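You operate a simulated robot arm through the tools that you are given. There is no shell and no other tool. Be economical: measure what you need, move in short steps, check, and stop when the job is done.

You run a simulated two-armed robot. Do the job below in one go: nothing can be reset, and whatever is moved stays where it is left.

Task
Shut the left green door. Put the blue cloth on the top of the side table. Fetch the large cup and set it on the top of the steel box. Put the sesame pastry from the counter on the top of the delivery box. Put the pink cloth on the counter away on the lower shelf of the trolley. Take the round pastry from the counter and put it on top of the carton there. Shut the far counter door. Put the pack from the counter on the top of the wooden table. Take the purple cloth on the counter and put it away on the sink table top. Put the white cloth on the low shelf of the wooden table. Open the near counter door, take the tin on the top of the back counter and put it away on the cupboard of the counter, then shut the door. Any order will do. Set down upright: large cup, tin.
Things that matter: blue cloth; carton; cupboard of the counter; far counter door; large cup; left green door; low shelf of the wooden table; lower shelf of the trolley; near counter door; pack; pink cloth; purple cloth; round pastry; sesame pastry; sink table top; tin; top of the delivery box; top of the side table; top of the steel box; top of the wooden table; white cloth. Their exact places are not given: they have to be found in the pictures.

The check looks at the end state, three seconds after you hand in, the way a careful person would. Anything else that was tipped, shoved, dropped, spilled or broken makes it a failure. Flat cloth is picked up by pressing the open fingertips on it (5 to 10 N) and closing them slowly along it; thin cloth reads only 2 to 8 mm in the jaws.

Robot
Two 7-joint arms with two-finger parallel grippers on one trunk, on a base that drives. Base frame: it is fixed to the floor where the robot stands at the start and does not move with it; the origin is under the middle of the robot, x ahead of it, y to its left, z up. Lengths are in cm, angles in rad, forces in N, time in s.
The left shoulder is at the start at [5, 16.5, 103], the right one opposite. With the tool pointing down near the work surface each hand reaches from about 10 to 66 cm from the robot's upright axis, wherever it stands, measured 20 degrees to its own side. Places, roughly: blue cloth (8x6x3 cm) [110, -40, 60]; carton [0, -175, 100]; cupboard of the counter [-60, -230, 20]; far counter door [-110, -240, 40]; large cup [75, 0, 75]; left green door [120, 0, 30]; low shelf of the wooden table [100, -430, 20]; lower shelf of the trolley [110, -10, 60]; near counter door [-70, -200, 40]; pack [0, -325, 75]; pink cloth (8x6x3 cm) [-10, -160, 80]; purple cloth (11x7x4 cm) [-80, -360, 80]; round pastry (7x6x3 cm) [40, -190, 80]; sesame pastry (7x6x3 cm) [20, -160, 80]; sink table top [110, -560, 80]; tin [-225, -675, 100]; top of the delivery box [-210, -190, 40]; top of the side table [-100, 110, 80]; top of the steel box [200, -330, 130]; top of the wooden table [100, -430, 80]; white cloth (7x11x3 cm) [-110, -510, 80]. Payload 3.91 kg a hand.
The tool frame of a hand sits at the grasp point between the pads (the TCP): z along the fingers, y along the line on which they close. The tips reach 3 cm beyond it. Largest opening 11 cm; finger width 2, thickness 1; the body of the gripper, 4.8 by 11.2 cm, starts 5.5 cm behind the TCP.
Orientation is that of the tool frame in the base frame, as a unit quaternion [w, x, y, z]. With the fingers straight down and closing along the base's y, the tool's x points along the base's -x, its y along +y and its z along -z.

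Tools
- The arms move only by the tool step_arm. It takes "left_moves", "right_moves" or both (then of equal length, played together; a hand with none holds still); each is a list of rows, each a list of 7 numbers: the shift along the tool's x, y, z in cm, then the turn, a rotation vector about the tool's x, y, z in rad, then the gripper command, from -1 (fully open) to 1 (shut), values between in proportion. In form: [[dx, dy, dz, ax, ay, az, hand], ...]. A call has 1 to 20 rows; each row shifts and turns the commanded pose from where the row before left it, along the tool's axes as they then stand. A row lasts 0.2 s, in which the tool goes at most 5 cm and 0.15 rad; a call with a longer step from one row to the next is refused whole, and so is a gripper value outside its range. Where a pose cannot be reached the arm comes as near as it can. A force on the tool above 40 N (or 10 N above the force at the start of the call, whichever is more), or a blocked arm, ends the call early, and 0.2 s more pass. The fingers move at their own pace (about 4.5 cm/s each) and stop on an object; they squeeze with about 35 N. The grip force told is the motor's: it shows also when the fingers shut on nothing. Time passes only in rows, and 0.2 s behind the last, so rows that do not move let the fingers close. It gives the time, the measured TCP pose, the force on the tool (base axes), the opening and the grip force at its end, in the units of the frame above (readings bear some noise), with the torque about the TCP (base axes, N m) and any sound that the robot's microphone picked up.
- Cameras (640 x 400 px; columns grow to the right, rows downward): "scene" is now at [10.68, -0.7, 118.07]; the picture's right is [-0.11, -0.99, 0.00], its down [-0.75, 0.08, -0.66] and it looks along [0.65, -0.07, -0.75] (base axes); focal length 256 px, centre (320, 200). "left" rides on the left gripper at [7.2, -1.7, -10.3] in its tool frame; the picture's right is [0.23, 0.97, 0.00], its down [-0.76, 0.18, -0.62] and it looks along [-0.61, 0.14, 0.78] (tool axes); focal length 222 px, centre (320, 200). "right" rides on the right gripper at [7.2, 1.7, -10.3] in its tool frame; the picture's right is [-0.23, 0.97, 0.00], its down [-0.76, -0.18, -0.62] and it looks along [-0.61, -0.14, 0.78] (tool axes); focal length 222 px, centre (320, 200).
- get_image(camera): a new picture of that camera. The clock stands still meanwhile.
- move_column(by): slides the trunk up (or, below 0, down) by that many cm; the arms and the scene camera ride with it, the base frame stays. It gives what a move gives, with no picture.
- base_move(legs): drives the robot by 1 to 6 legs, each [ahead, left, turn to the left] in cm, cm and rad, along the robot's own axes; the way and the turn of a leg run together, so that a leg with both is an arc; at most 150 cm and 3.142 rad a leg. The arms and the cameras ride along, it lands a little off, and it stops where it bumps. It gives what a move gives.
- head_to(pan, tilt): turns the head with the scene camera to pan (to the left, within 1.396 rad either way) and tilt (down, from -0.506 to 1.204), counted from straight ahead of the robot. It gives what a move gives.
- measure_at(camera, pixels): for up to 12 pixels [column, row] of the newest picture of that camera ("zoom" is the newest enlarged one), the place [x, y, z] in the base frame of the surface seen there, good to about 0.3 cm. The clock stands still meanwhile.
- inspect(camera, box): a new picture of the part [left, top, right, bottom] of that camera's present view, enlarged. The clock stands still meanwhile.
- finish_job(): hands the job in; it is judged then, once.

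Go step by step. Measure first, check grasps and placings, and put right what went wrong. The budget is 364 turns and 308 pictures, counting those below and the enlarged ones. Unless the task says otherwise, let go and move clear before handing in, and close with one line.

The tools are called after "Call:" as name(argument=value, ...) on one line, values as JSON. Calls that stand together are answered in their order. step_arm: Moves the arms, as the interface text tells. Its arguments: {"type":"object","properties":{"left_moves":{"type":"array","items":{"type":"array","items":{"type":"number"}}},"right_moves":{"type":"array","items":{"type":"array","items":{"type":"number"}}}},"required":[]} The other tools are called the same way: move_column (by) slides the trunk up or down; base_move (legs) drives the base; head_to (pan, tilt) turns the head that bears the scene camera; get_image (camera) takes a picture; measure_at (camera, pixels) gives the place of the surface under pixels of a picture; inspect (camera, box) takes an enlarged picture of a part of a camera's view; finish_job () hands the job in.

At the start:

```text
t: 0.0
left_position: [42.4, 18.84, 46.79]
left_tool_rot: [0.0, 0.001, 1.0, 0.001]
left_contact_force: [-0.1, 0.0, 0.0]
left_torque: [0.02, 0.02, 0.01]
left_finger_gap: 10.98
left_gripper_force: 0.0
right_position: [54.66, -18.42, 55.68]
right_tool_rot: [0.0, 0.0, 1.0, 0.0]
right_contact_force: [-0.4, -0.4, -0.2]
right_torque: [-0.03, -0.02, 0.0]
right_finger_gap: 11.01
right_gripper_force: 0.0
trunk travel left (down, up): [-25.0, 25.3]
robot x, y, heading: [-0.16, 0.09, -0.001]
head pan, tilt: [-0.11, 0.855]
```

scene: 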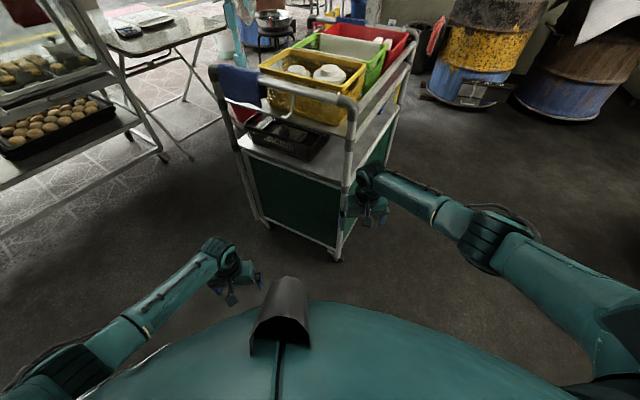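
right: 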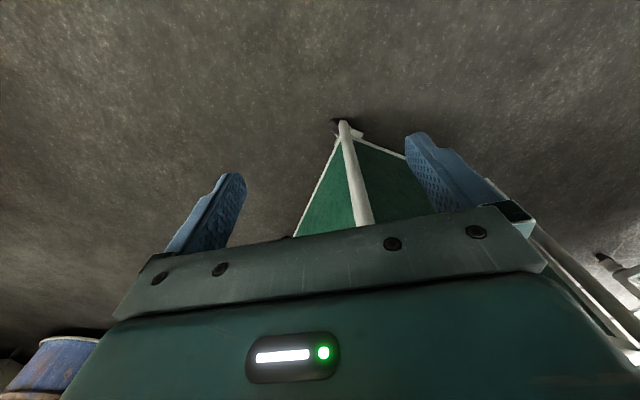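
left: 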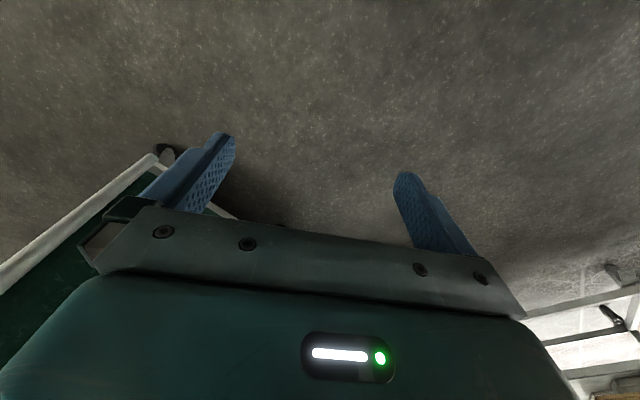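

The start picture shows the trolley ahead with baskets on top. I'll look around with the head first.

Call:
head_to(pan=0, tilt=0.45)

Call:
get_image(camera="scene")

```text
t: 0.9
left_position: [42.37, 18.94, 46.83]
left_tool_rot: [0.0, 0.0, 1.0, 0.0]
left_contact_force: [-0.6, -0.6, 0.2]
left_torque: [0.02, -0.01, 0.02]
left_finger_gap: 11.01
left_gripper_force: 0.0
right_position: [54.56, -18.47, 55.42]
right_tool_rot: [0.0, 0.0, 1.0, -0.001]
right_contact_force: [-0.2, -0.6, -0.4]
right_torque: [0.02, 0.01, 0.03]
right_finger_gap: 10.99
right_gripper_force: 0.1
trunk travel left (down, up): [-25.0, 25.3]
robot x, y, heading: [-0.47, -0.15, -0.0]
head pan, tilt: [0.0, 0.45]
```

```text
304 pictures are left
```

scene: 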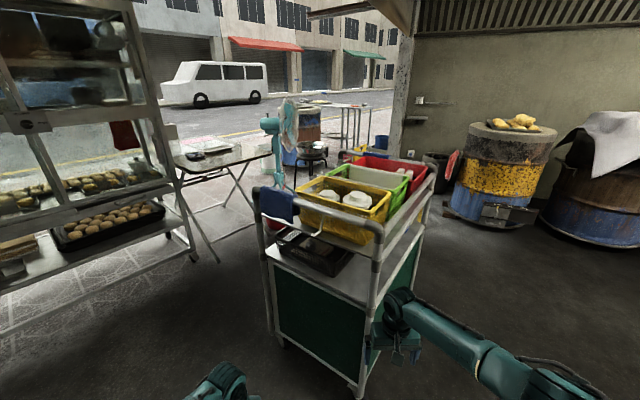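

Call:
inspect(camera="scene", box=[220, 140, 460, 390])

Call:
measure_at(camera="scene", pixels=[[272, 255], [378, 235], [361, 395], [440, 160], [300, 240], [330, 260], [278, 210], [345, 190], [358, 200], [330, 310], [255, 190], [350, 265]])

Call:
head_to(pan=1.3, tilt=0.35)

Call:
get_image(camera="scene")

Call:
head_to(pan=-1.3, tilt=0.35)

Call:
get_image(camera="scene")

```text
1.60 times, centred on (340, 265) of scene
```

zoom: 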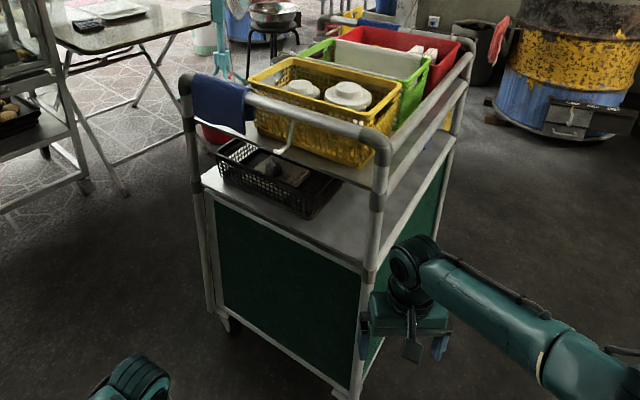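

```text
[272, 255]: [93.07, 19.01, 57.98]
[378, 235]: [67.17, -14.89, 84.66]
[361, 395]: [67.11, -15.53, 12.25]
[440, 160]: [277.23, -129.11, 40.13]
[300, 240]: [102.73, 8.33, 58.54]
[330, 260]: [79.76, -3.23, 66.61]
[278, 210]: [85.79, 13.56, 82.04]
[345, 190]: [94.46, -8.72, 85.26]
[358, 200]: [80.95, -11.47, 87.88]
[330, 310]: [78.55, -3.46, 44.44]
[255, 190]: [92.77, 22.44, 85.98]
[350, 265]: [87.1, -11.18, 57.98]
```

```text
t: 2.3
left_position: [42.34, 18.86, 46.93]
left_tool_rot: [0.0, 0.0, 1.0, 0.0]
left_contact_force: [-0.6, 0.2, 0.3]
left_torque: [0.03, -0.04, -0.01]
left_finger_gap: 10.99
left_gripper_force: 0.0
right_position: [54.53, -18.41, 55.59]
right_tool_rot: [0.001, 0.0, 1.0, 0.0]
right_contact_force: [-0.4, 0.3, -0.6]
right_torque: [0.03, 0.01, -0.01]
right_finger_gap: 10.99
right_gripper_force: 0.0
trunk travel left (down, up): [-25.0, 25.3]
robot x, y, heading: [-0.34, -0.25, -0.002]
head pan, tilt: [1.3, 0.351]
```

```text
302 pictures are left
```

scene: 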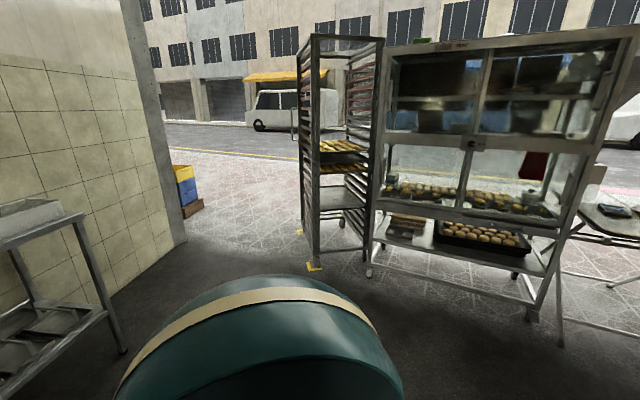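

```text
t: 4.7
left_position: [42.37, 18.79, 46.82]
left_tool_rot: [0.0, 0.0, 1.0, 0.001]
left_contact_force: [-0.8, -0.4, 0.5]
left_torque: [0.01, -0.03, -0.02]
left_finger_gap: 11.0
left_gripper_force: 0.0
right_position: [54.57, -18.58, 55.5]
right_tool_rot: [0.0, 0.0, 1.0, 0.0]
right_contact_force: [0.7, -0.2, 0.5]
right_torque: [-0.05, 0.0, -0.01]
right_finger_gap: 11.01
right_gripper_force: 0.2
trunk travel left (down, up): [-25.0, 25.3]
robot x, y, heading: [0.12, -0.22, 0.0]
head pan, tilt: [-1.3, 0.351]
```

```text
301 pictures are left
```

scene: 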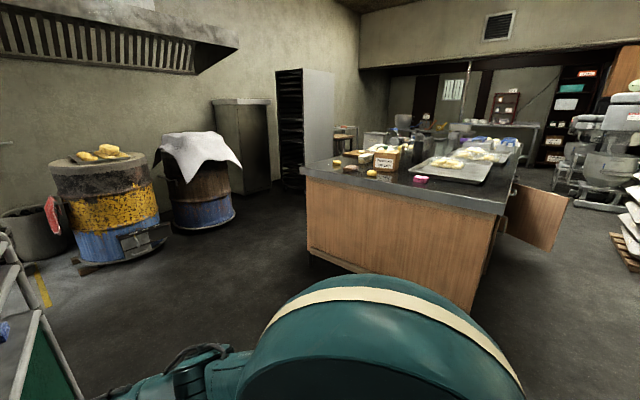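

The counter lies to the right (column 420) with its near door open around (535,215). I'll raise the trunk and study the trolley from above.

Call:
move_column(by=25)

Call:
head_to(pan=-0.1, tilt=0.75)

Call:
get_image(camera="scene")

Call:
inspect(camera="scene", box=[260, 80, 420, 180])

```text
t: 7.2
left_position: [42.45, 18.83, 71.71]
left_tool_rot: [0.0, 0.0, 1.0, 0.0]
left_contact_force: [0.6, -0.1, 0.2]
left_torque: [-0.02, 0.0, 0.0]
left_finger_gap: 11.01
left_gripper_force: 0.0
right_position: [54.56, -18.5, 80.57]
right_tool_rot: [-0.001, 0.001, 1.0, 0.001]
right_contact_force: [-0.4, -0.3, 0.2]
right_torque: [0.0, -0.03, 0.01]
right_finger_gap: 11.01
right_gripper_force: 0.0
trunk travel left (down, up): [-50.0, 0.3]
robot x, y, heading: [-0.27, -0.01, -0.0]
head pan, tilt: [-1.3, 0.351]
```

```text
t: 8.7
left_position: [42.44, 18.86, 71.8]
left_tool_rot: [0.0, 0.0, 1.0, -0.001]
left_contact_force: [0.6, 0.0, 0.3]
left_torque: [0.04, 0.0, 0.02]
left_finger_gap: 10.99
left_gripper_force: 0.0
right_position: [54.7, -18.46, 80.62]
right_tool_rot: [0.0, 0.0, 1.0, -0.001]
right_contact_force: [0.8, -0.4, 0.8]
right_torque: [0.01, -0.02, 0.0]
right_finger_gap: 10.99
right_gripper_force: 0.1
trunk travel left (down, up): [-50.0, 0.3]
robot x, y, heading: [0.02, -0.18, 0.002]
head pan, tilt: [-0.099, 0.75]
```

```text
300 pictures are left
```

scene: 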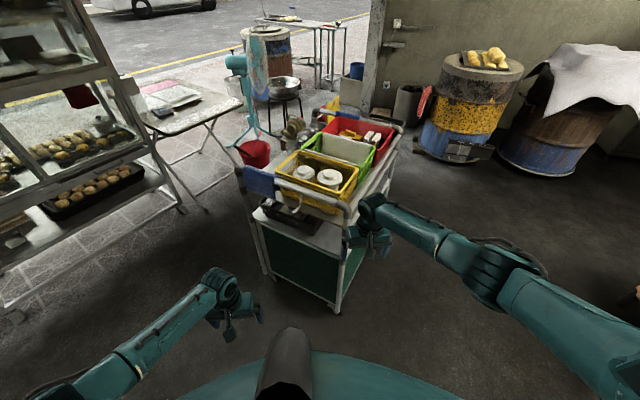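

```text
4.00 times, centred on (340, 130) of scene
```

zoom: 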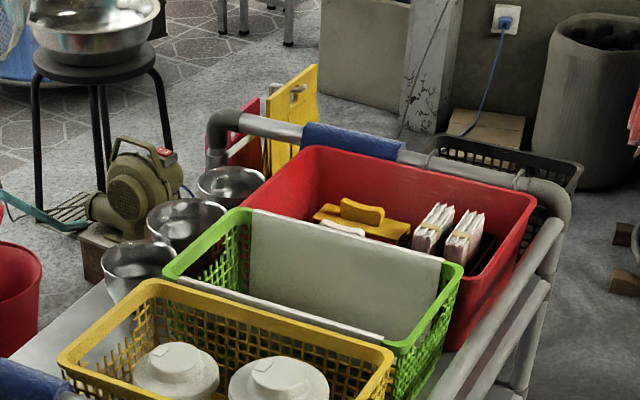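

The yellow basket (column 320,row 180) holds two lidded white cups. I'll measure the trolley and the cups.

Call:
measure_at(camera="zoom", pixels=[[175, 375], [280, 385], [218, 130], [550, 190], [125, 310], [170, 355], [280, 370], [200, 200], [70, 365], [385, 360], [160, 290], [40, 330]])

Call:
inspect(camera="scene", box=[230, 140, 400, 310])

Call:
get_image(camera="right")

```text
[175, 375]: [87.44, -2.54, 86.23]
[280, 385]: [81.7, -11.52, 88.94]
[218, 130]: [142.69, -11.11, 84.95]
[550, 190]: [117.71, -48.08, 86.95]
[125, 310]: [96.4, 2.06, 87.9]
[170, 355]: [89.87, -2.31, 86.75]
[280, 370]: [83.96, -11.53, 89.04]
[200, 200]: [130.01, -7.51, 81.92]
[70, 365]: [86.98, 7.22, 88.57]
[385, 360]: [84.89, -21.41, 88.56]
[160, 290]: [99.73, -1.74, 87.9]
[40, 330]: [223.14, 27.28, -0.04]
```

```text
2.35 times, centred on (315, 225) of scene
```

zoom: 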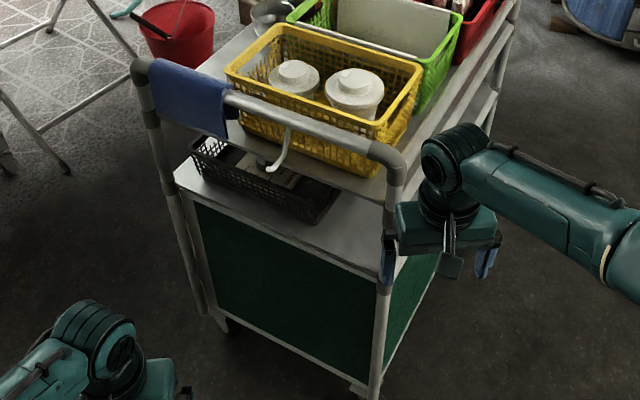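

```text
297 pictures are left
```

right: 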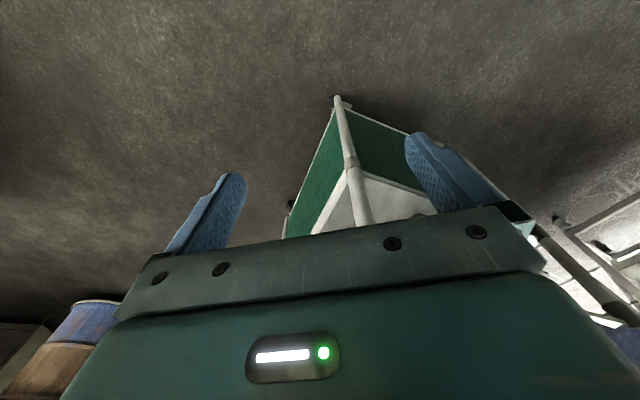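

The trolley runs from [67,-15]/[93,22] to [118,-48]/[143,-11]. I'll measure floor obstacles on its left before driving there.

Call:
get_image(camera="scene")

Call:
measure_at(camera="scene", pixels=[[182, 208], [205, 210], [110, 235], [8, 302], [240, 165], [255, 178], [270, 145], [290, 160], [268, 280], [335, 310], [150, 115], [215, 170]])

```text
296 pictures are left
```

scene: 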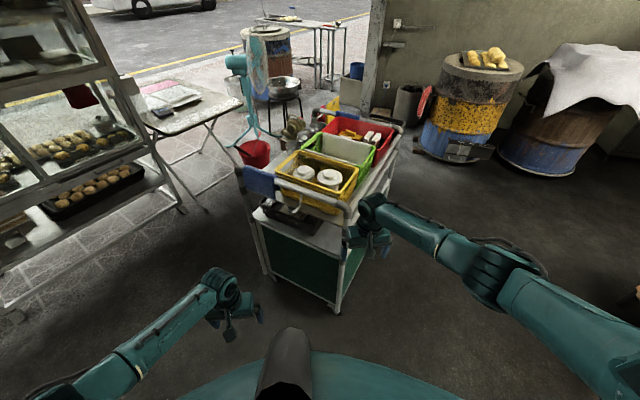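

```text
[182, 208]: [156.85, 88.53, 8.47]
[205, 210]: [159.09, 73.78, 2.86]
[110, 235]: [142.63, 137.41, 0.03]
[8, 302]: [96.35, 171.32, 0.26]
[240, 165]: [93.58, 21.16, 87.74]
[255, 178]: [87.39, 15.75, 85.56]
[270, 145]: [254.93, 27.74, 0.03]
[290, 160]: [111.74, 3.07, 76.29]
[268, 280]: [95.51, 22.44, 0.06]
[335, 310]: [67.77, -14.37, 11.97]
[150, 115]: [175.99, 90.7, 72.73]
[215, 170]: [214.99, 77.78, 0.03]
```

There is free floor left of the trolley. I'll retract the right hand and drive left to view the trolley's left side.

Call:
step_arm(right_moves=[[4, 0, 0, 0, 0, 0, -1], [4, 0, 0, 0, 0, 0, -1], [4, 0, 0, 0, 0, 0, -1], [4, 0, 0, 0, 0, 0, -1], [4, 0, 0, 0, 0, 0, -1]], left_moves=[[3, 0, 0, 0, 0, 0, -1], [3, 0, 0, 0, 0, 0, -1], [2, 0, 0, 0, 0, 0, -1], [0, 0, 0, 0, 0, 0, -1], [0, 0, 0, 0, 0, 0, -1]])

Call:
base_move(legs=[[0, 65, 0], [45, 0, -0.7]])

Call:
head_to(pan=-0.1, tilt=0.75)

Call:
get_image(camera="scene")

```text
t: 9.8
left_position: [34.38, 18.88, 71.77]
left_tool_rot: [0.0, 0.0, 1.0, 0.0]
left_contact_force: [-0.1, 0.3, -0.5]
left_torque: [-0.02, -0.01, 0.01]
left_finger_gap: 11.02
left_gripper_force: 0.0
right_position: [34.43, -18.51, 80.57]
right_tool_rot: [0.0, 0.0, 1.0, 0.0]
right_contact_force: [-0.6, -0.5, -0.3]
right_torque: [0.01, -0.04, 0.04]
right_finger_gap: 11.04
right_gripper_force: 0.1
trunk travel left (down, up): [-50.0, 0.3]
robot x, y, heading: [0.26, 0.0, -0.002]
head pan, tilt: [-0.099, 0.75]
```

```text
t: 18.3
left_position: [80.29, 41.49, 71.87]
left_tool_rot: [0.0, 0.343, 0.939, 0.0]
left_contact_force: [0.2, -0.7, -0.2]
left_torque: [-0.01, 0.01, 0.02]
left_finger_gap: 10.97
left_gripper_force: 0.0
right_position: [56.37, 12.8, 80.45]
right_tool_rot: [-0.001, 0.344, 0.939, 0.0]
right_contact_force: [-0.5, 0.4, -0.2]
right_torque: [0.01, 0.01, 0.02]
right_finger_gap: 10.99
right_gripper_force: 0.0
trunk travel left (down, up): [-50.0, 0.3]
robot x, y, heading: [42.16, 49.01, -0.704]
head pan, tilt: [-0.099, 0.75]
```

```text
t: 18.9
left_position: [80.38, 41.51, 71.84]
left_tool_rot: [0.0, 0.344, 0.939, 0.0]
left_contact_force: [-0.1, -1.2, 0.1]
left_torque: [-0.04, 0.02, 0.03]
left_finger_gap: 10.99
left_gripper_force: 0.0
right_position: [56.28, 12.84, 80.5]
right_tool_rot: [0.0, 0.343, 0.939, 0.0]
right_contact_force: [-0.5, 0.8, -0.5]
right_torque: [-0.02, -0.02, -0.01]
right_finger_gap: 11.0
right_gripper_force: 0.0
trunk travel left (down, up): [-50.0, 0.3]
robot x, y, heading: [41.79, 49.38, -0.704]
head pan, tilt: [-0.099, 0.75]
```

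```text
295 pictures are left
```

scene: 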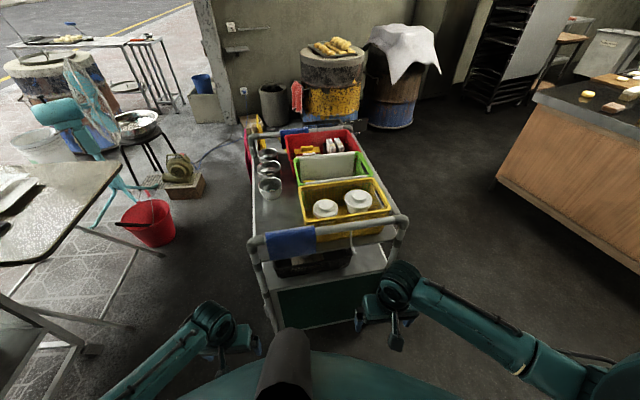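

No open door shows yet on the left side. I'll move round further left and turn to it.

Call:
base_move(legs=[[0, 45, 0], [20, 0, -0.5]])

Call:
get_image(camera="scene")

```text
t: 24.8
left_position: [112.27, 42.01, 71.74]
left_tool_rot: [0.0, 0.565, 0.825, 0.001]
left_contact_force: [-0.5, -0.1, 0.2]
left_torque: [0.03, 0.04, -0.01]
left_finger_gap: 10.95
left_gripper_force: 0.0
right_position: [77.54, 28.49, 80.46]
right_tool_rot: [0.0, 0.564, 0.826, 0.0]
right_contact_force: [-0.8, -0.7, -0.2]
right_torque: [0.02, 0.0, -0.02]
right_finger_gap: 10.98
right_gripper_force: 0.0
trunk travel left (down, up): [-50.0, 0.3]
robot x, y, heading: [82.54, 67.6, -1.198]
head pan, tilt: [-0.099, 0.75]
```

```text
294 pictures are left
```

scene: 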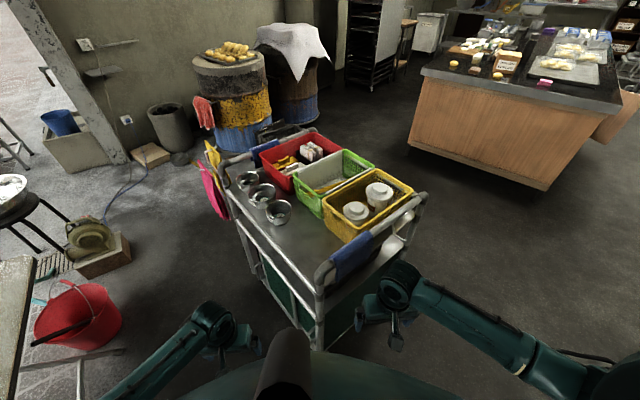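

Call:
inspect(camera="scene", box=[200, 170, 360, 350])

Call:
inspect(camera="scene", box=[310, 170, 420, 250])

Call:
get_image(camera="left")

```text
2.22 times, centred on (280, 260) of scene
```

zoom: 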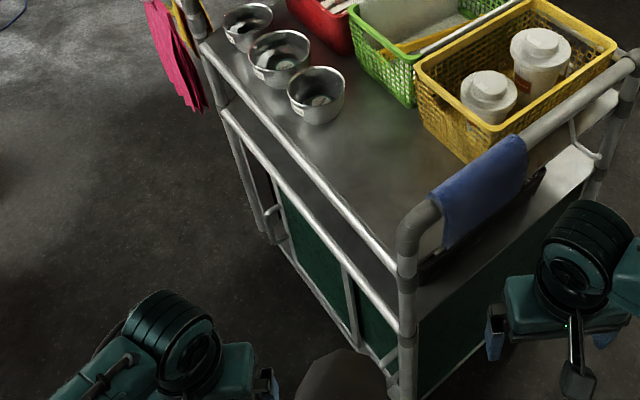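

```text
5.00 times, centred on (365, 210) of scene
```

zoom: 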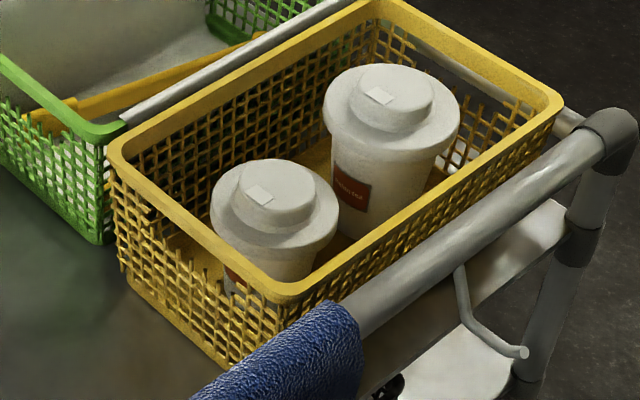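

```text
291 pictures are left
```

left: 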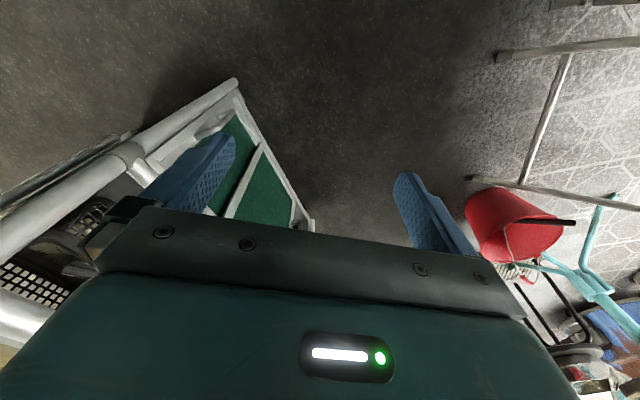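

The large cup is the right one in the yellow basket. The left side seems to have two doors with a handle at zoom (272,212); I'll measure around it.

Call:
inspect(camera="scene", box=[230, 220, 330, 350])

Call:
measure_at(camera="scene", pixels=[[75, 345], [120, 340], [95, 275], [25, 330], [320, 340], [262, 260], [80, 380], [240, 200]])

Call:
measure_at(camera="zoom", pixels=[[290, 85], [300, 120], [330, 150], [380, 220], [270, 60], [440, 260], [430, 220], [310, 95]])

```text
3.08 times, centred on (280, 285) of scene
```

zoom: 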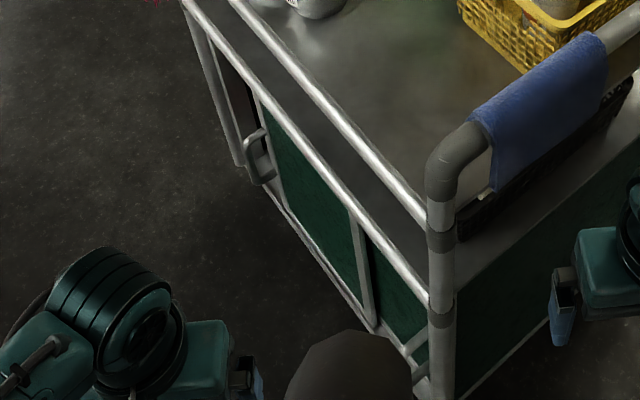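

```text
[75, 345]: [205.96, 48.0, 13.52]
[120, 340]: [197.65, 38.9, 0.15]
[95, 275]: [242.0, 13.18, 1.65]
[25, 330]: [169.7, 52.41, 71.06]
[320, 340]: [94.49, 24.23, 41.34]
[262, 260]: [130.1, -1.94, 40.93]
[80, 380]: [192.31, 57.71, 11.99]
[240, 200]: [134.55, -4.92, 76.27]
```

```text
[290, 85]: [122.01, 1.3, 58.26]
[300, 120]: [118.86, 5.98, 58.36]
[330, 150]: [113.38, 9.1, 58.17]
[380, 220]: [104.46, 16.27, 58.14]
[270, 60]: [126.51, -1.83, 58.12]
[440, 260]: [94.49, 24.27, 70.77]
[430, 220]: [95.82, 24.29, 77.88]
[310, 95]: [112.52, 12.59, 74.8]
```

The left door is a sliding one, shifted toward the near end with its handle at zoom (262,160). I'll tuck the right hand and stand opposite to it.

Call:
step_arm(right_moves=[[4, 0, 0, 0, 0, 0, -1], [4, 0, -3, 0, 0, 0, -1], [2, 0, -3, 0, 0, 0, -1]])

Call:
base_move(legs=[[0, 30, 0], [14, 0, -0.55]])

Call:
get_image(camera="scene")

Call:
get_image(camera="left")

```text
t: 25.6
left_position: [112.41, 42.13, 71.8]
left_tool_rot: [-0.001, 0.565, 0.825, 0.0]
left_contact_force: [1.0, 0.1, 0.2]
left_torque: [-0.02, -0.05, 0.0]
left_finger_gap: 11.0
left_gripper_force: 0.0
right_position: [73.87, 37.81, 86.58]
right_tool_rot: [0.0, 0.565, 0.825, 0.0]
right_contact_force: [-0.7, 0.0, 0.3]
right_torque: [-0.02, -0.02, 0.0]
right_finger_gap: 11.04
right_gripper_force: 0.0
trunk travel left (down, up): [-50.0, 0.3]
robot x, y, heading: [82.35, 67.19, -1.201]
head pan, tilt: [-0.099, 0.75]
```

```text
t: 30.4
left_position: [124.13, 27.03, 71.88]
left_tool_rot: [0.0, 0.767, 0.642, 0.001]
left_contact_force: [0.6, -0.1, -0.1]
left_torque: [0.01, 0.02, -0.03]
left_finger_gap: 10.98
left_gripper_force: 0.1
right_position: [89.01, 43.33, 86.54]
right_tool_rot: [0.0, 0.767, 0.642, 0.0]
right_contact_force: [0.2, 0.0, 0.2]
right_torque: [0.0, 0.01, 0.05]
right_finger_gap: 10.99
right_gripper_force: 0.1
trunk travel left (down, up): [-50.0, 0.3]
robot x, y, heading: [111.62, 63.96, -1.746]
head pan, tilt: [-0.099, 0.75]
```

```text
289 pictures are left
```

scene: 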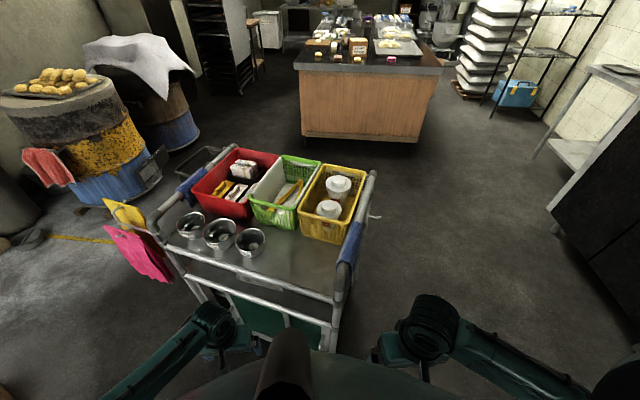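

```text
288 pictures are left
```

left: 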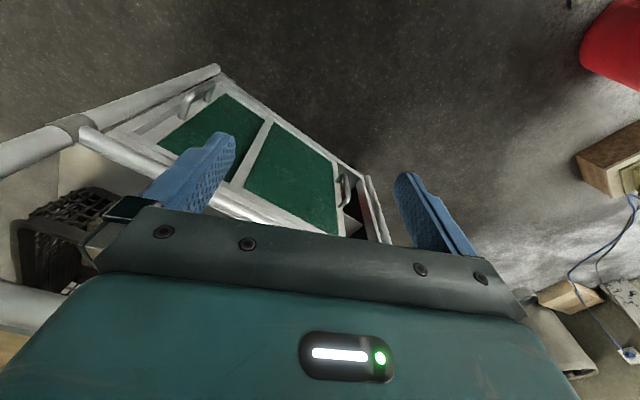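

The left-hand camera shows the sliding left door with its handle at (346,190) and a dark gap to the post at (365,215). I'll measure these.

Call:
inspect(camera="left", box=[220, 80, 400, 240])

Call:
measure_at(camera="left", pixels=[[346, 180], [347, 200], [355, 225], [345, 225], [380, 215], [366, 190], [270, 125], [245, 180], [295, 170], [195, 97], [335, 200], [368, 180]])

```text
2.50 times, centred on (310, 160) of left
```

zoom: 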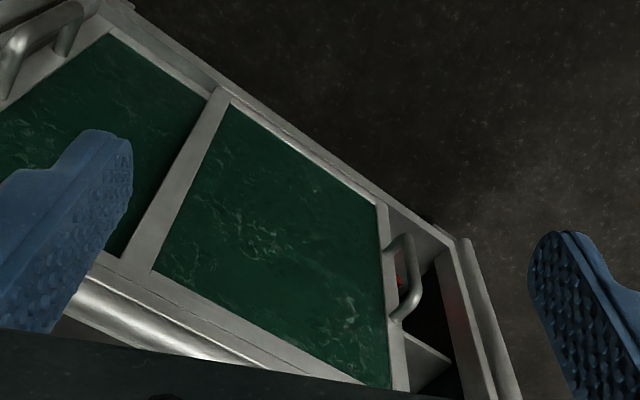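

```text
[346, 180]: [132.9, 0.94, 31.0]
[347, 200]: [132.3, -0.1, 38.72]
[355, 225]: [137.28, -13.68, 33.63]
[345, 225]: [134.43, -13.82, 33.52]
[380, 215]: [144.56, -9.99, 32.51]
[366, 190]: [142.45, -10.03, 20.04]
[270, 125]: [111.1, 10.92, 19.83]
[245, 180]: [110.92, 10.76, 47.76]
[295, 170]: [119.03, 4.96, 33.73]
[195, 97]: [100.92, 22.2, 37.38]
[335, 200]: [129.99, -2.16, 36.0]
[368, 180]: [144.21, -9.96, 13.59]
```

Handle bar at about (132.6,0.5), z 30–40, door must slide about 10 cm toward the far post. I'll turn the left hand to point in and down at 45°, fingers shut, then lower the trunk.

Call:
step_arm(left_moves=[[0, 0, 0, 0, 0, 0.14, 1], [0, 0, 0, 0, 0, 0.14, 1], [0, 0, 0, 0, 0, 0.13, 1], [0, 0, 0, 0, -0.14, 0, 1], [0, 0, 0, 0, -0.14, 0, 1], [0, 0, 0, 0, -0.14, 0, 1], [0, 0, 0, 0, -0.14, 0, 1], [0, 0, 0, 0, -0.14, 0, 1], [0, 0, 0, 0, -0.1, 0, 1]])

Call:
move_column(by=-33)

Call:
get_image(camera="left")

```text
t: 32.4
left_position: [124.07, 27.08, 71.79]
left_tool_rot: [0.185, 0.811, 0.436, -0.344]
left_contact_force: [0.2, 0.7, 0.1]
left_torque: [0.01, 0.0, 0.0]
left_finger_gap: 0.01
left_gripper_force: 34.7
right_position: [89.21, 43.4, 86.55]
right_tool_rot: [0.0, 0.767, 0.642, -0.001]
right_contact_force: [-0.2, 0.1, 0.7]
right_torque: [0.03, 0.02, -0.06]
right_finger_gap: 10.99
right_gripper_force: 0.1
trunk travel left (down, up): [-50.0, 0.3]
robot x, y, heading: [111.77, 64.45, -1.751]
head pan, tilt: [-0.099, 0.75]
```

```text
t: 34.9
left_position: [124.3, 26.92, 43.05]
left_tool_rot: [0.186, 0.81, 0.438, -0.343]
left_contact_force: [2.4, -1.0, 10.4]
left_torque: [1.51, -0.56, -0.4]
left_finger_gap: 0.02
left_gripper_force: 34.8
right_position: [89.02, 43.46, 57.44]
right_tool_rot: [-0.001, 0.766, 0.642, 0.001]
right_contact_force: [0.1, 0.4, 1.0]
right_torque: [0.0, -0.04, 0.0]
right_finger_gap: 11.02
right_gripper_force: 0.0
trunk travel left (down, up): [-20.9, 29.4]
robot x, y, heading: [111.69, 64.3, -1.75]
head pan, tilt: [-0.099, 0.75]
stopped: the force on the tool passed its limit at 96 N (the readings are from after the stop); the commanded pose is now the measured one
```

```text
286 pictures are left
```

left: 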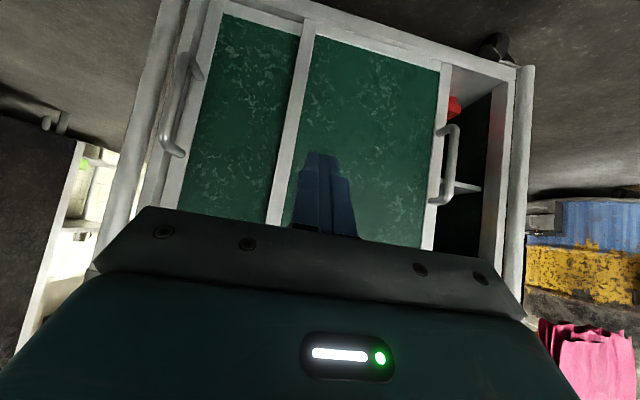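

The trunk stopped with a 96 N contact on the left hand at z 43; I'll look at what it touches.

Call:
head_to(pan=0.3, tilt=1.0)

Call:
get_image(camera="scene")

Call:
get_image(camera="right")

```text
t: 35.8
left_position: [124.18, 26.77, 43.01]
left_tool_rot: [0.185, 0.811, 0.437, -0.343]
left_contact_force: [2.3, -7.1, 8.1]
left_torque: [1.31, -0.41, -0.68]
left_finger_gap: 0.0
left_gripper_force: 34.7
right_position: [89.22, 43.43, 57.51]
right_tool_rot: [-0.001, 0.767, 0.642, 0.0]
right_contact_force: [-0.6, 0.4, 0.3]
right_torque: [0.02, 0.0, -0.02]
right_finger_gap: 11.01
right_gripper_force: 0.0
trunk travel left (down, up): [-20.9, 29.4]
robot x, y, heading: [111.22, 64.37, -1.746]
head pan, tilt: [0.3, 1.0]
```

```text
285 pictures are left
```

scene: 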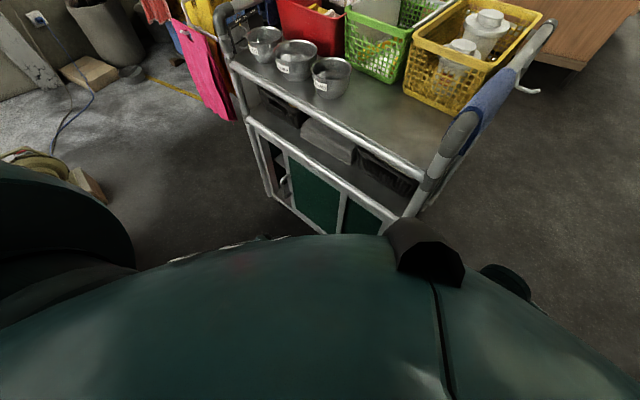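

```text
284 pictures are left
```

right: 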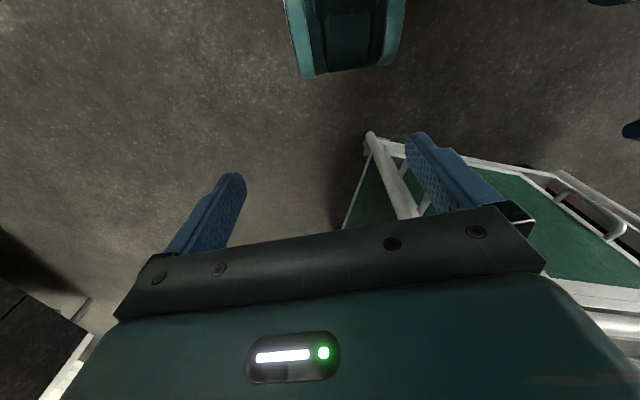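

The hand's tail probably touches the robot's own base. I'll raise the trunk, stretch the hand toward the handle, then lower again.

Call:
move_column(by=8)

Call:
step_arm(left_moves=[[-1.53, 3.2, 1.58, 0, 0, 0, 1], [-1.53, 3.2, 1.58, 0, 0, 0, 1], [-1.53, 3.2, 1.58, 0, 0, 0, 1], [-1.53, 3.2, 1.58, 0, 0, 0, 1], [-1.53, 3.2, 1.58, 0, 0, 0, 1]])

Call:
get_image(camera="left")

```text
t: 37.0
left_position: [124.22, 27.0, 51.06]
left_tool_rot: [0.183, 0.812, 0.436, -0.342]
left_contact_force: [0.8, -0.1, 0.2]
left_torque: [0.01, -0.03, -0.01]
left_finger_gap: 0.0
left_gripper_force: 35.0
right_position: [89.14, 43.32, 65.39]
right_tool_rot: [0.0, 0.767, 0.642, 0.0]
right_contact_force: [0.3, 0.7, -0.6]
right_torque: [0.0, -0.02, 0.0]
right_finger_gap: 10.99
right_gripper_force: 0.1
trunk travel left (down, up): [-28.9, 21.4]
robot x, y, heading: [111.89, 64.12, -1.744]
head pan, tilt: [0.3, 1.0]
```

```text
t: 38.1
left_position: [131.65, 8.93, 50.93]
left_tool_rot: [0.184, 0.811, 0.438, -0.342]
left_contact_force: [0.1, 0.1, -0.2]
left_torque: [0.0, 0.03, -0.04]
left_finger_gap: 0.03
left_gripper_force: 35.2
right_position: [89.01, 43.17, 65.39]
right_tool_rot: [0.0, 0.767, 0.642, 0.0]
right_contact_force: [0.1, 0.0, -0.1]
right_torque: [-0.02, -0.01, 0.02]
right_finger_gap: 11.0
right_gripper_force: 0.1
trunk travel left (down, up): [-28.9, 21.4]
robot x, y, heading: [111.57, 64.19, -1.748]
head pan, tilt: [0.3, 1.0]
```

```text
283 pictures are left
```

left: 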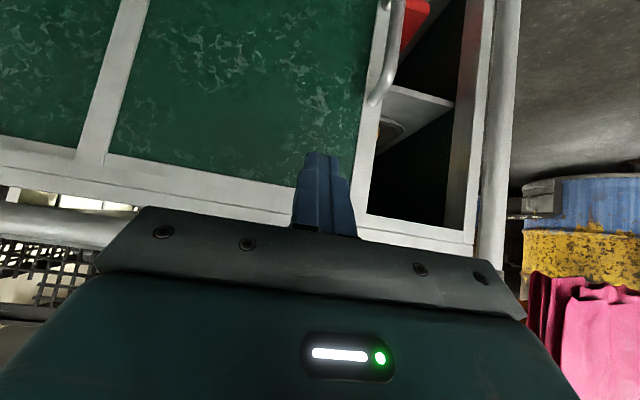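

The fingertips point at the door just right of... the handle is up-right (388,60). I'll lower 14 cm and check.

Call:
move_column(by=-14)

Call:
get_image(camera="left")

```text
t: 40.0
left_position: [131.76, 9.01, 36.87]
left_tool_rot: [0.184, 0.811, 0.438, -0.342]
left_contact_force: [0.2, 0.1, 0.0]
left_torque: [0.01, 0.0, 0.0]
left_finger_gap: 0.0
left_gripper_force: 35.1
right_position: [89.05, 43.1, 51.69]
right_tool_rot: [0.003, 0.767, 0.641, -0.001]
right_contact_force: [-1.6, -2.6, 5.9]
right_torque: [0.69, -0.19, 0.02]
right_finger_gap: 10.98
right_gripper_force: 0.1
trunk travel left (down, up): [-14.9, 35.4]
robot x, y, heading: [111.63, 64.59, -1.746]
head pan, tilt: [0.3, 1.0]
stopped: the force on the tool passed its limit at 42 N (the readings are from after the stop); the commanded pose is now the measured one
```

```text
282 pictures are left
```

left: 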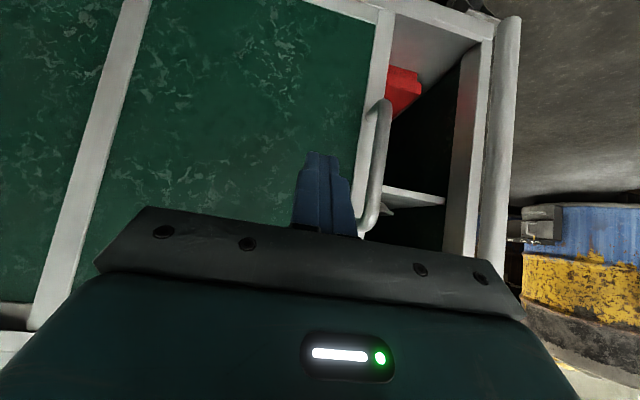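

The right hand brushed the robot's own base; I'll lift it a bit. The left fingertips stand just short of the handle at (380,150); I'll advance toward the door, then push along tool y.

Call:
step_arm(left_moves=[[-1.4, 0, 1.4, 0, 0, 0, 1], [-1.4, 0, 1.4, 0, 0, 0, 1], [-1.3, 0, 1.4, 0, 0, 0, 1]], right_moves=[[-2, 0, -3, 0, 0, 0, -1], [-2, 0, -3, 0, 0, 0, -1], [-2, 0, -2, 0, 0, 0, -1]])

Call:
get_image(camera="left")

```text
t: 40.8
left_position: [128.4, 4.06, 36.88]
left_tool_rot: [0.183, 0.811, 0.437, -0.342]
left_contact_force: [0.3, -0.5, 0.2]
left_torque: [-0.01, 0.0, 0.01]
left_finger_gap: 0.0
left_gripper_force: 34.9
right_position: [88.1, 37.43, 59.69]
right_tool_rot: [0.002, 0.768, 0.641, -0.001]
right_contact_force: [0.2, 0.1, -0.5]
right_torque: [-0.02, 0.01, 0.0]
right_finger_gap: 11.0
right_gripper_force: 0.1
trunk travel left (down, up): [-14.9, 35.4]
robot x, y, heading: [111.62, 64.07, -1.745]
head pan, tilt: [0.3, 1.0]
```

```text
281 pictures are left
```

left: 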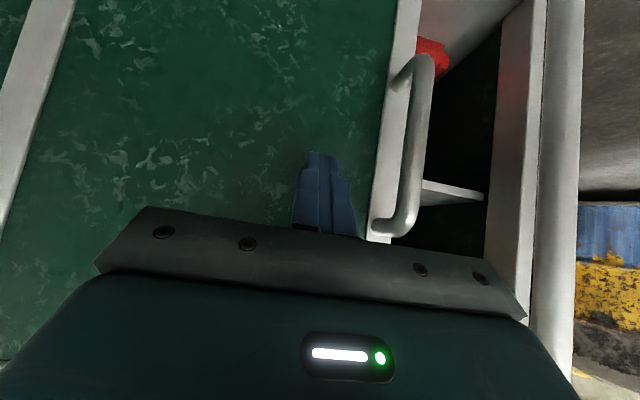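

Call:
step_arm(left_moves=[[0, 1.5, 0, 0, 0, 0, 1], [0, 1.5, 0, 0, 0, 0, 1], [0, 1.2, 0, 0, 0, 0, 1], [0, 1.2, 0, 0, 0, 0, 1], [0, 1.2, 0, 0, 0, 0, 1], [0, 1.2, 0, 0, 0, 0, 1], [0, 1.2, 0, 0, 0, 0, 1]])

Call:
get_image(camera="left")

```text
t: 42.4
left_position: [133.93, -0.72, 38.8]
left_tool_rot: [0.184, 0.811, 0.438, -0.342]
left_contact_force: [-0.1, 0.6, -1.0]
left_torque: [0.02, 0.02, -0.02]
left_finger_gap: 0.01
left_gripper_force: 34.5
left hand out of reach, approached as far as the arm can: row 5, 6, 7
right_position: [87.98, 37.4, 59.7]
right_tool_rot: [0.002, 0.767, 0.642, -0.002]
right_contact_force: [0.3, -0.5, -0.3]
right_torque: [-0.01, 0.01, 0.0]
right_finger_gap: 10.98
right_gripper_force: 0.1
trunk travel left (down, up): [-14.9, 35.4]
robot x, y, heading: [112.11, 64.16, -1.747]
head pan, tilt: [0.3, 1.0]
```

```text
280 pictures are left
```

left: 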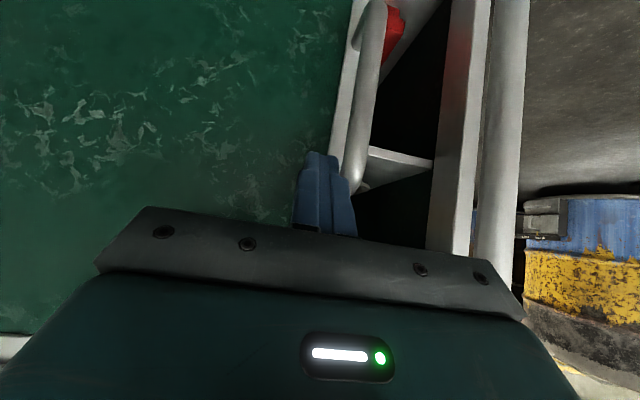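

The arm is at its reach limit with fingers just beside the handle. I'll back off slightly, bring the base along, and push again.

Call:
step_arm(left_moves=[[0, -2.5, 0, 0, 0, 0, 1], [0, -3, 0, 0, 0, 0, 1], [1, 0, 0.8, 0, 0, 0, 1]])

Call:
base_move(legs=[[1.5, 11, 0]])

Call:
get_image(camera="left")

```text
t: 43.2
left_position: [129.28, 2.43, 37.64]
left_tool_rot: [0.184, 0.812, 0.437, -0.342]
left_contact_force: [-0.3, 0.3, 0.1]
left_torque: [0.01, -0.01, 0.0]
left_finger_gap: 0.0
left_gripper_force: 34.8
right_position: [88.06, 37.31, 59.59]
right_tool_rot: [0.004, 0.767, 0.641, -0.001]
right_contact_force: [-0.7, -0.8, 0.4]
right_torque: [0.0, 0.0, -0.02]
right_finger_gap: 11.0
right_gripper_force: 0.0
trunk travel left (down, up): [-14.9, 35.4]
robot x, y, heading: [111.6, 64.06, -1.749]
head pan, tilt: [0.3, 1.0]
```

```text
t: 44.8
left_position: [139.78, -0.89, 37.58]
left_tool_rot: [0.184, 0.811, 0.438, -0.342]
left_contact_force: [0.1, -0.1, -0.8]
left_torque: [0.03, -0.03, -0.01]
left_finger_gap: 0.02
left_gripper_force: 34.7
right_position: [98.44, 33.99, 59.68]
right_tool_rot: [0.004, 0.767, 0.642, -0.001]
right_contact_force: [-0.4, -0.1, 0.1]
right_torque: [-0.01, -0.04, 0.02]
right_finger_gap: 10.99
right_gripper_force: 0.1
trunk travel left (down, up): [-14.9, 35.4]
robot x, y, heading: [122.32, 60.7, -1.75]
head pan, tilt: [0.3, 1.0]
```

```text
279 pictures are left
```

left: 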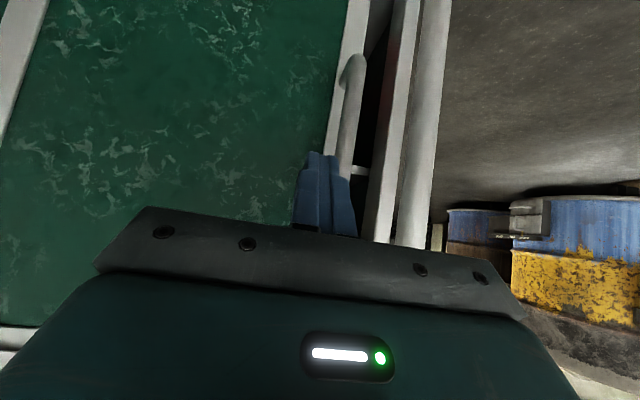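

The door moved with the base; only a thin gap at (375,150) remains. I'll push along y.

Call:
step_arm(left_moves=[[0, 1.2, 0.4, 0, 0, 0, 1], [0, 1.2, 0, 0, 0, 0, 1], [0, 1.2, 0, 0, 0, 0, 1], [0, 1.2, 0, 0, 0, 0, 1], [0, 1.2, 0, 0, 0, 0, 1], [0, 1.2, 0, 0, 0, 0, 1]])

Call:
get_image(camera="left")

```text
t: 46.2
left_position: [142.45, -3.04, 37.31]
left_tool_rot: [0.183, 0.812, 0.436, -0.342]
left_contact_force: [-5.7, 0.2, -0.3]
left_torque: [-0.01, 0.05, -0.15]
left_finger_gap: 0.0
left_gripper_force: 34.8
left hand out of reach, approached as far as the arm can: row 4, 5, 6
right_position: [98.32, 34.04, 59.59]
right_tool_rot: [0.002, 0.767, 0.642, -0.002]
right_contact_force: [0.2, -0.2, -0.1]
right_torque: [0.03, 0.02, -0.01]
right_finger_gap: 10.98
right_gripper_force: 0.0
trunk travel left (down, up): [-14.9, 35.4]
robot x, y, heading: [121.88, 60.88, -1.745]
head pan, tilt: [0.3, 1.0]
```

```text
278 pictures are left
```

left: 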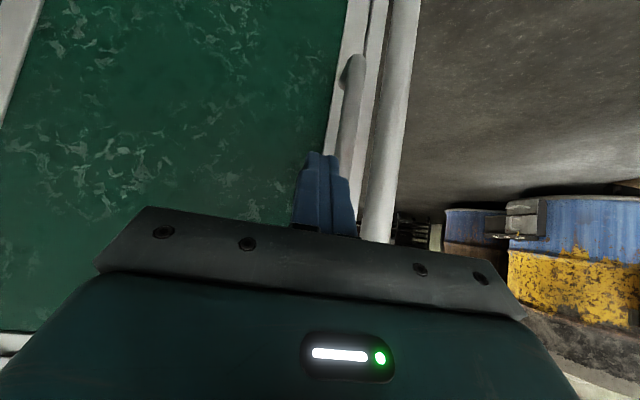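

The gap appears gone. I'll nudge with the base to make sure it meets its stop, then zoom.

Call:
base_move(legs=[[0.8, 2, 0]])

Call:
inspect(camera="left", box=[280, 0, 440, 240])

```text
t: 47.1
left_position: [142.36, -3.21, 37.08]
left_tool_rot: [0.172, 0.813, 0.432, -0.349]
left_contact_force: [-0.6, 0.4, -0.5]
left_torque: [-0.02, 0.0, 0.0]
left_finger_gap: 0.0
left_gripper_force: 35.1
right_position: [99.61, 33.38, 59.57]
right_tool_rot: [0.003, 0.767, 0.642, -0.001]
right_contact_force: [0.0, 0.3, 0.9]
right_torque: [-0.01, -0.02, 0.01]
right_finger_gap: 11.0
right_gripper_force: 0.0
trunk travel left (down, up): [-14.9, 35.4]
robot x, y, heading: [123.34, 60.41, -1.748]
head pan, tilt: [0.3, 1.0]
stopped in leg 1: the force on the tool passed its limit at 45 N (the readings are from after the stop); the commanded pose is now the measured one
```

```text
1.67 times, centred on (360, 120) of left
```

zoom: 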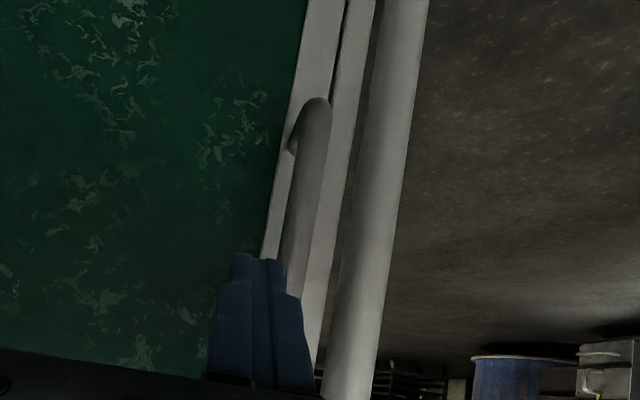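

The door hit its stop (45 N) and the gap is closed. I'll back the hand out and raise it, then look into the trolley's lower shelf.

Call:
step_arm(left_moves=[[0, -1.5, 0, 0, 0, 0, 1], [1.4, 0, -1.4, 0, 0, 0, 1], [2, 0, -2, 0, 0, 0, 1], [2.5, 0, -2.5, 0, 0, 0, 1], [2.5, 0, -2.5, 0, 0, 0, -1], [2, 0, -2, 0, 0, 0, -1]])

Call:
get_image(camera="left")

Call:
get_image(camera="scene")

```text
t: 48.5
left_position: [149.47, 9.7, 36.93]
left_tool_rot: [0.172, 0.813, 0.431, -0.351]
left_contact_force: [0.2, -0.2, -0.3]
left_torque: [-0.01, 0.02, 0.0]
left_finger_gap: 5.07
left_gripper_force: 0.0
right_position: [99.54, 33.29, 59.67]
right_tool_rot: [0.003, 0.767, 0.641, -0.001]
right_contact_force: [0.3, -0.4, 0.3]
right_torque: [0.02, -0.02, 0.0]
right_finger_gap: 11.01
right_gripper_force: 0.0
trunk travel left (down, up): [-14.9, 35.4]
robot x, y, heading: [123.19, 60.06, -1.75]
head pan, tilt: [0.3, 1.0]
```

```text
276 pictures are left
```

left: 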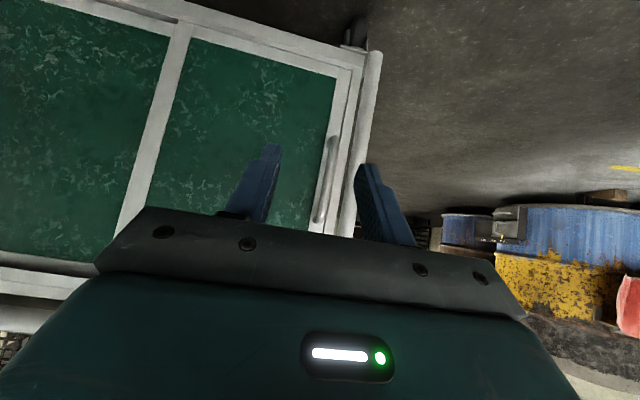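

```text
275 pictures are left
```

scene: 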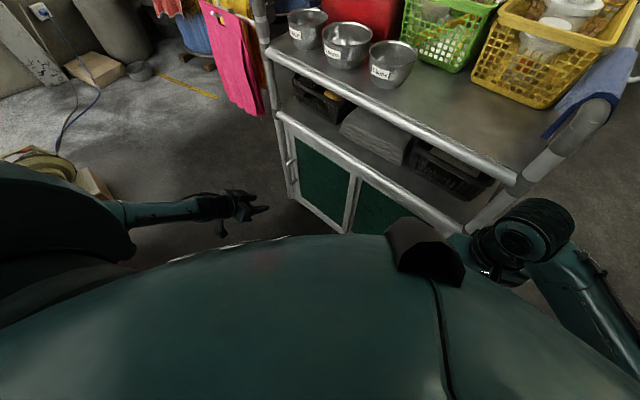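

Left door shut. Now I'll raise the trunk, straighten the left hand and drive round to the trolley's right side.

Call:
move_column(by=35)

Call:
base_move(legs=[[-12, -20, 0], [0, -70, 0]])

Call:
step_arm(left_moves=[[0, 0, 0, 0, 0.14, 0, -1], [0, 0, 0, 0, 0.14, 0, -1], [0, 0, 0, 0, 0.14, 0, -1], [0, 0, 0, 0, 0.14, 0, -1], [0, 0, 0, 0, 0.14, 0, -1], [0, 0, 0, 0, 0.1, 0, -1], [0, 0, 0, 0, 0, -0.14, -1], [0, 0, 0, 0, 0, -0.14, -1], [4, 0, 0, 0, 0, -0.13, -1], [4, 0, -3, 0, 0, 0, -1]])

Call:
base_move(legs=[[0, 0, 1.75]])

```text
t: 51.9
left_position: [149.48, 9.61, 71.93]
left_tool_rot: [0.172, 0.814, 0.432, -0.349]
left_contact_force: [-0.5, -0.1, -1.4]
left_torque: [0.01, 0.01, -0.02]
left_finger_gap: 10.98
left_gripper_force: 0.1
right_position: [99.53, 33.36, 94.72]
right_tool_rot: [0.003, 0.767, 0.642, -0.001]
right_contact_force: [0.3, -0.1, 0.6]
right_torque: [-0.01, 0.0, -0.02]
right_finger_gap: 10.99
right_gripper_force: 0.0
trunk travel left (down, up): [-49.9, 0.4]
robot x, y, heading: [123.17, 59.71, -1.749]
head pan, tilt: [0.3, 1.0]
```

```text
t: 60.4
left_position: [62.87, 37.26, 71.96]
left_tool_rot: [0.173, 0.814, 0.431, -0.349]
left_contact_force: [0.2, 0.1, -0.5]
left_torque: [-0.04, 0.0, 0.03]
left_finger_gap: 11.01
left_gripper_force: 0.0
right_position: [13.14, 60.96, 94.6]
right_tool_rot: [0.002, 0.768, 0.64, -0.001]
right_contact_force: [0.2, -0.3, 0.2]
right_torque: [0.02, 0.02, 0.0]
right_finger_gap: 11.0
right_gripper_force: 0.0
trunk travel left (down, up): [-49.9, 0.4]
robot x, y, heading: [36.86, 88.22, -1.751]
head pan, tilt: [0.3, 1.0]
```

```text
t: 62.6
left_position: [66.1, 44.33, 73.72]
left_tool_rot: [0.048, 0.764, 0.641, -0.052]
left_contact_force: [-1.4, 0.8, 0.6]
left_torque: [0.02, -0.01, 0.0]
left_finger_gap: 10.99
left_gripper_force: 0.1
left hand out of reach, approached as far as the arm can: row 4, 5
right_position: [13.22, 61.15, 94.61]
right_tool_rot: [0.002, 0.768, 0.64, -0.002]
right_contact_force: [0.6, -0.6, -0.2]
right_torque: [-0.03, 0.03, 0.0]
right_finger_gap: 11.01
right_gripper_force: 0.2
trunk travel left (down, up): [-49.9, 0.4]
robot x, y, heading: [37.03, 87.92, -1.75]
head pan, tilt: [0.3, 1.0]
```

```text
t: 67.2
left_position: [74.79, 123.91, 73.61]
left_tool_rot: [0.069, 0.003, 0.998, 0.003]
left_contact_force: [-0.5, -0.3, 0.0]
left_torque: [0.02, -0.01, 0.04]
left_finger_gap: 10.99
left_gripper_force: 0.1
right_position: [67.2, 69.05, 94.7]
right_tool_rot: [0.003, 0.006, 1.0, 0.001]
right_contact_force: [0.8, 0.4, -0.7]
right_torque: [-0.02, -0.02, -0.04]
right_finger_gap: 11.01
right_gripper_force: 0.0
trunk travel left (down, up): [-49.9, 0.4]
robot x, y, heading: [37.02, 88.0, -0.009]
head pan, tilt: [0.3, 1.0]
```

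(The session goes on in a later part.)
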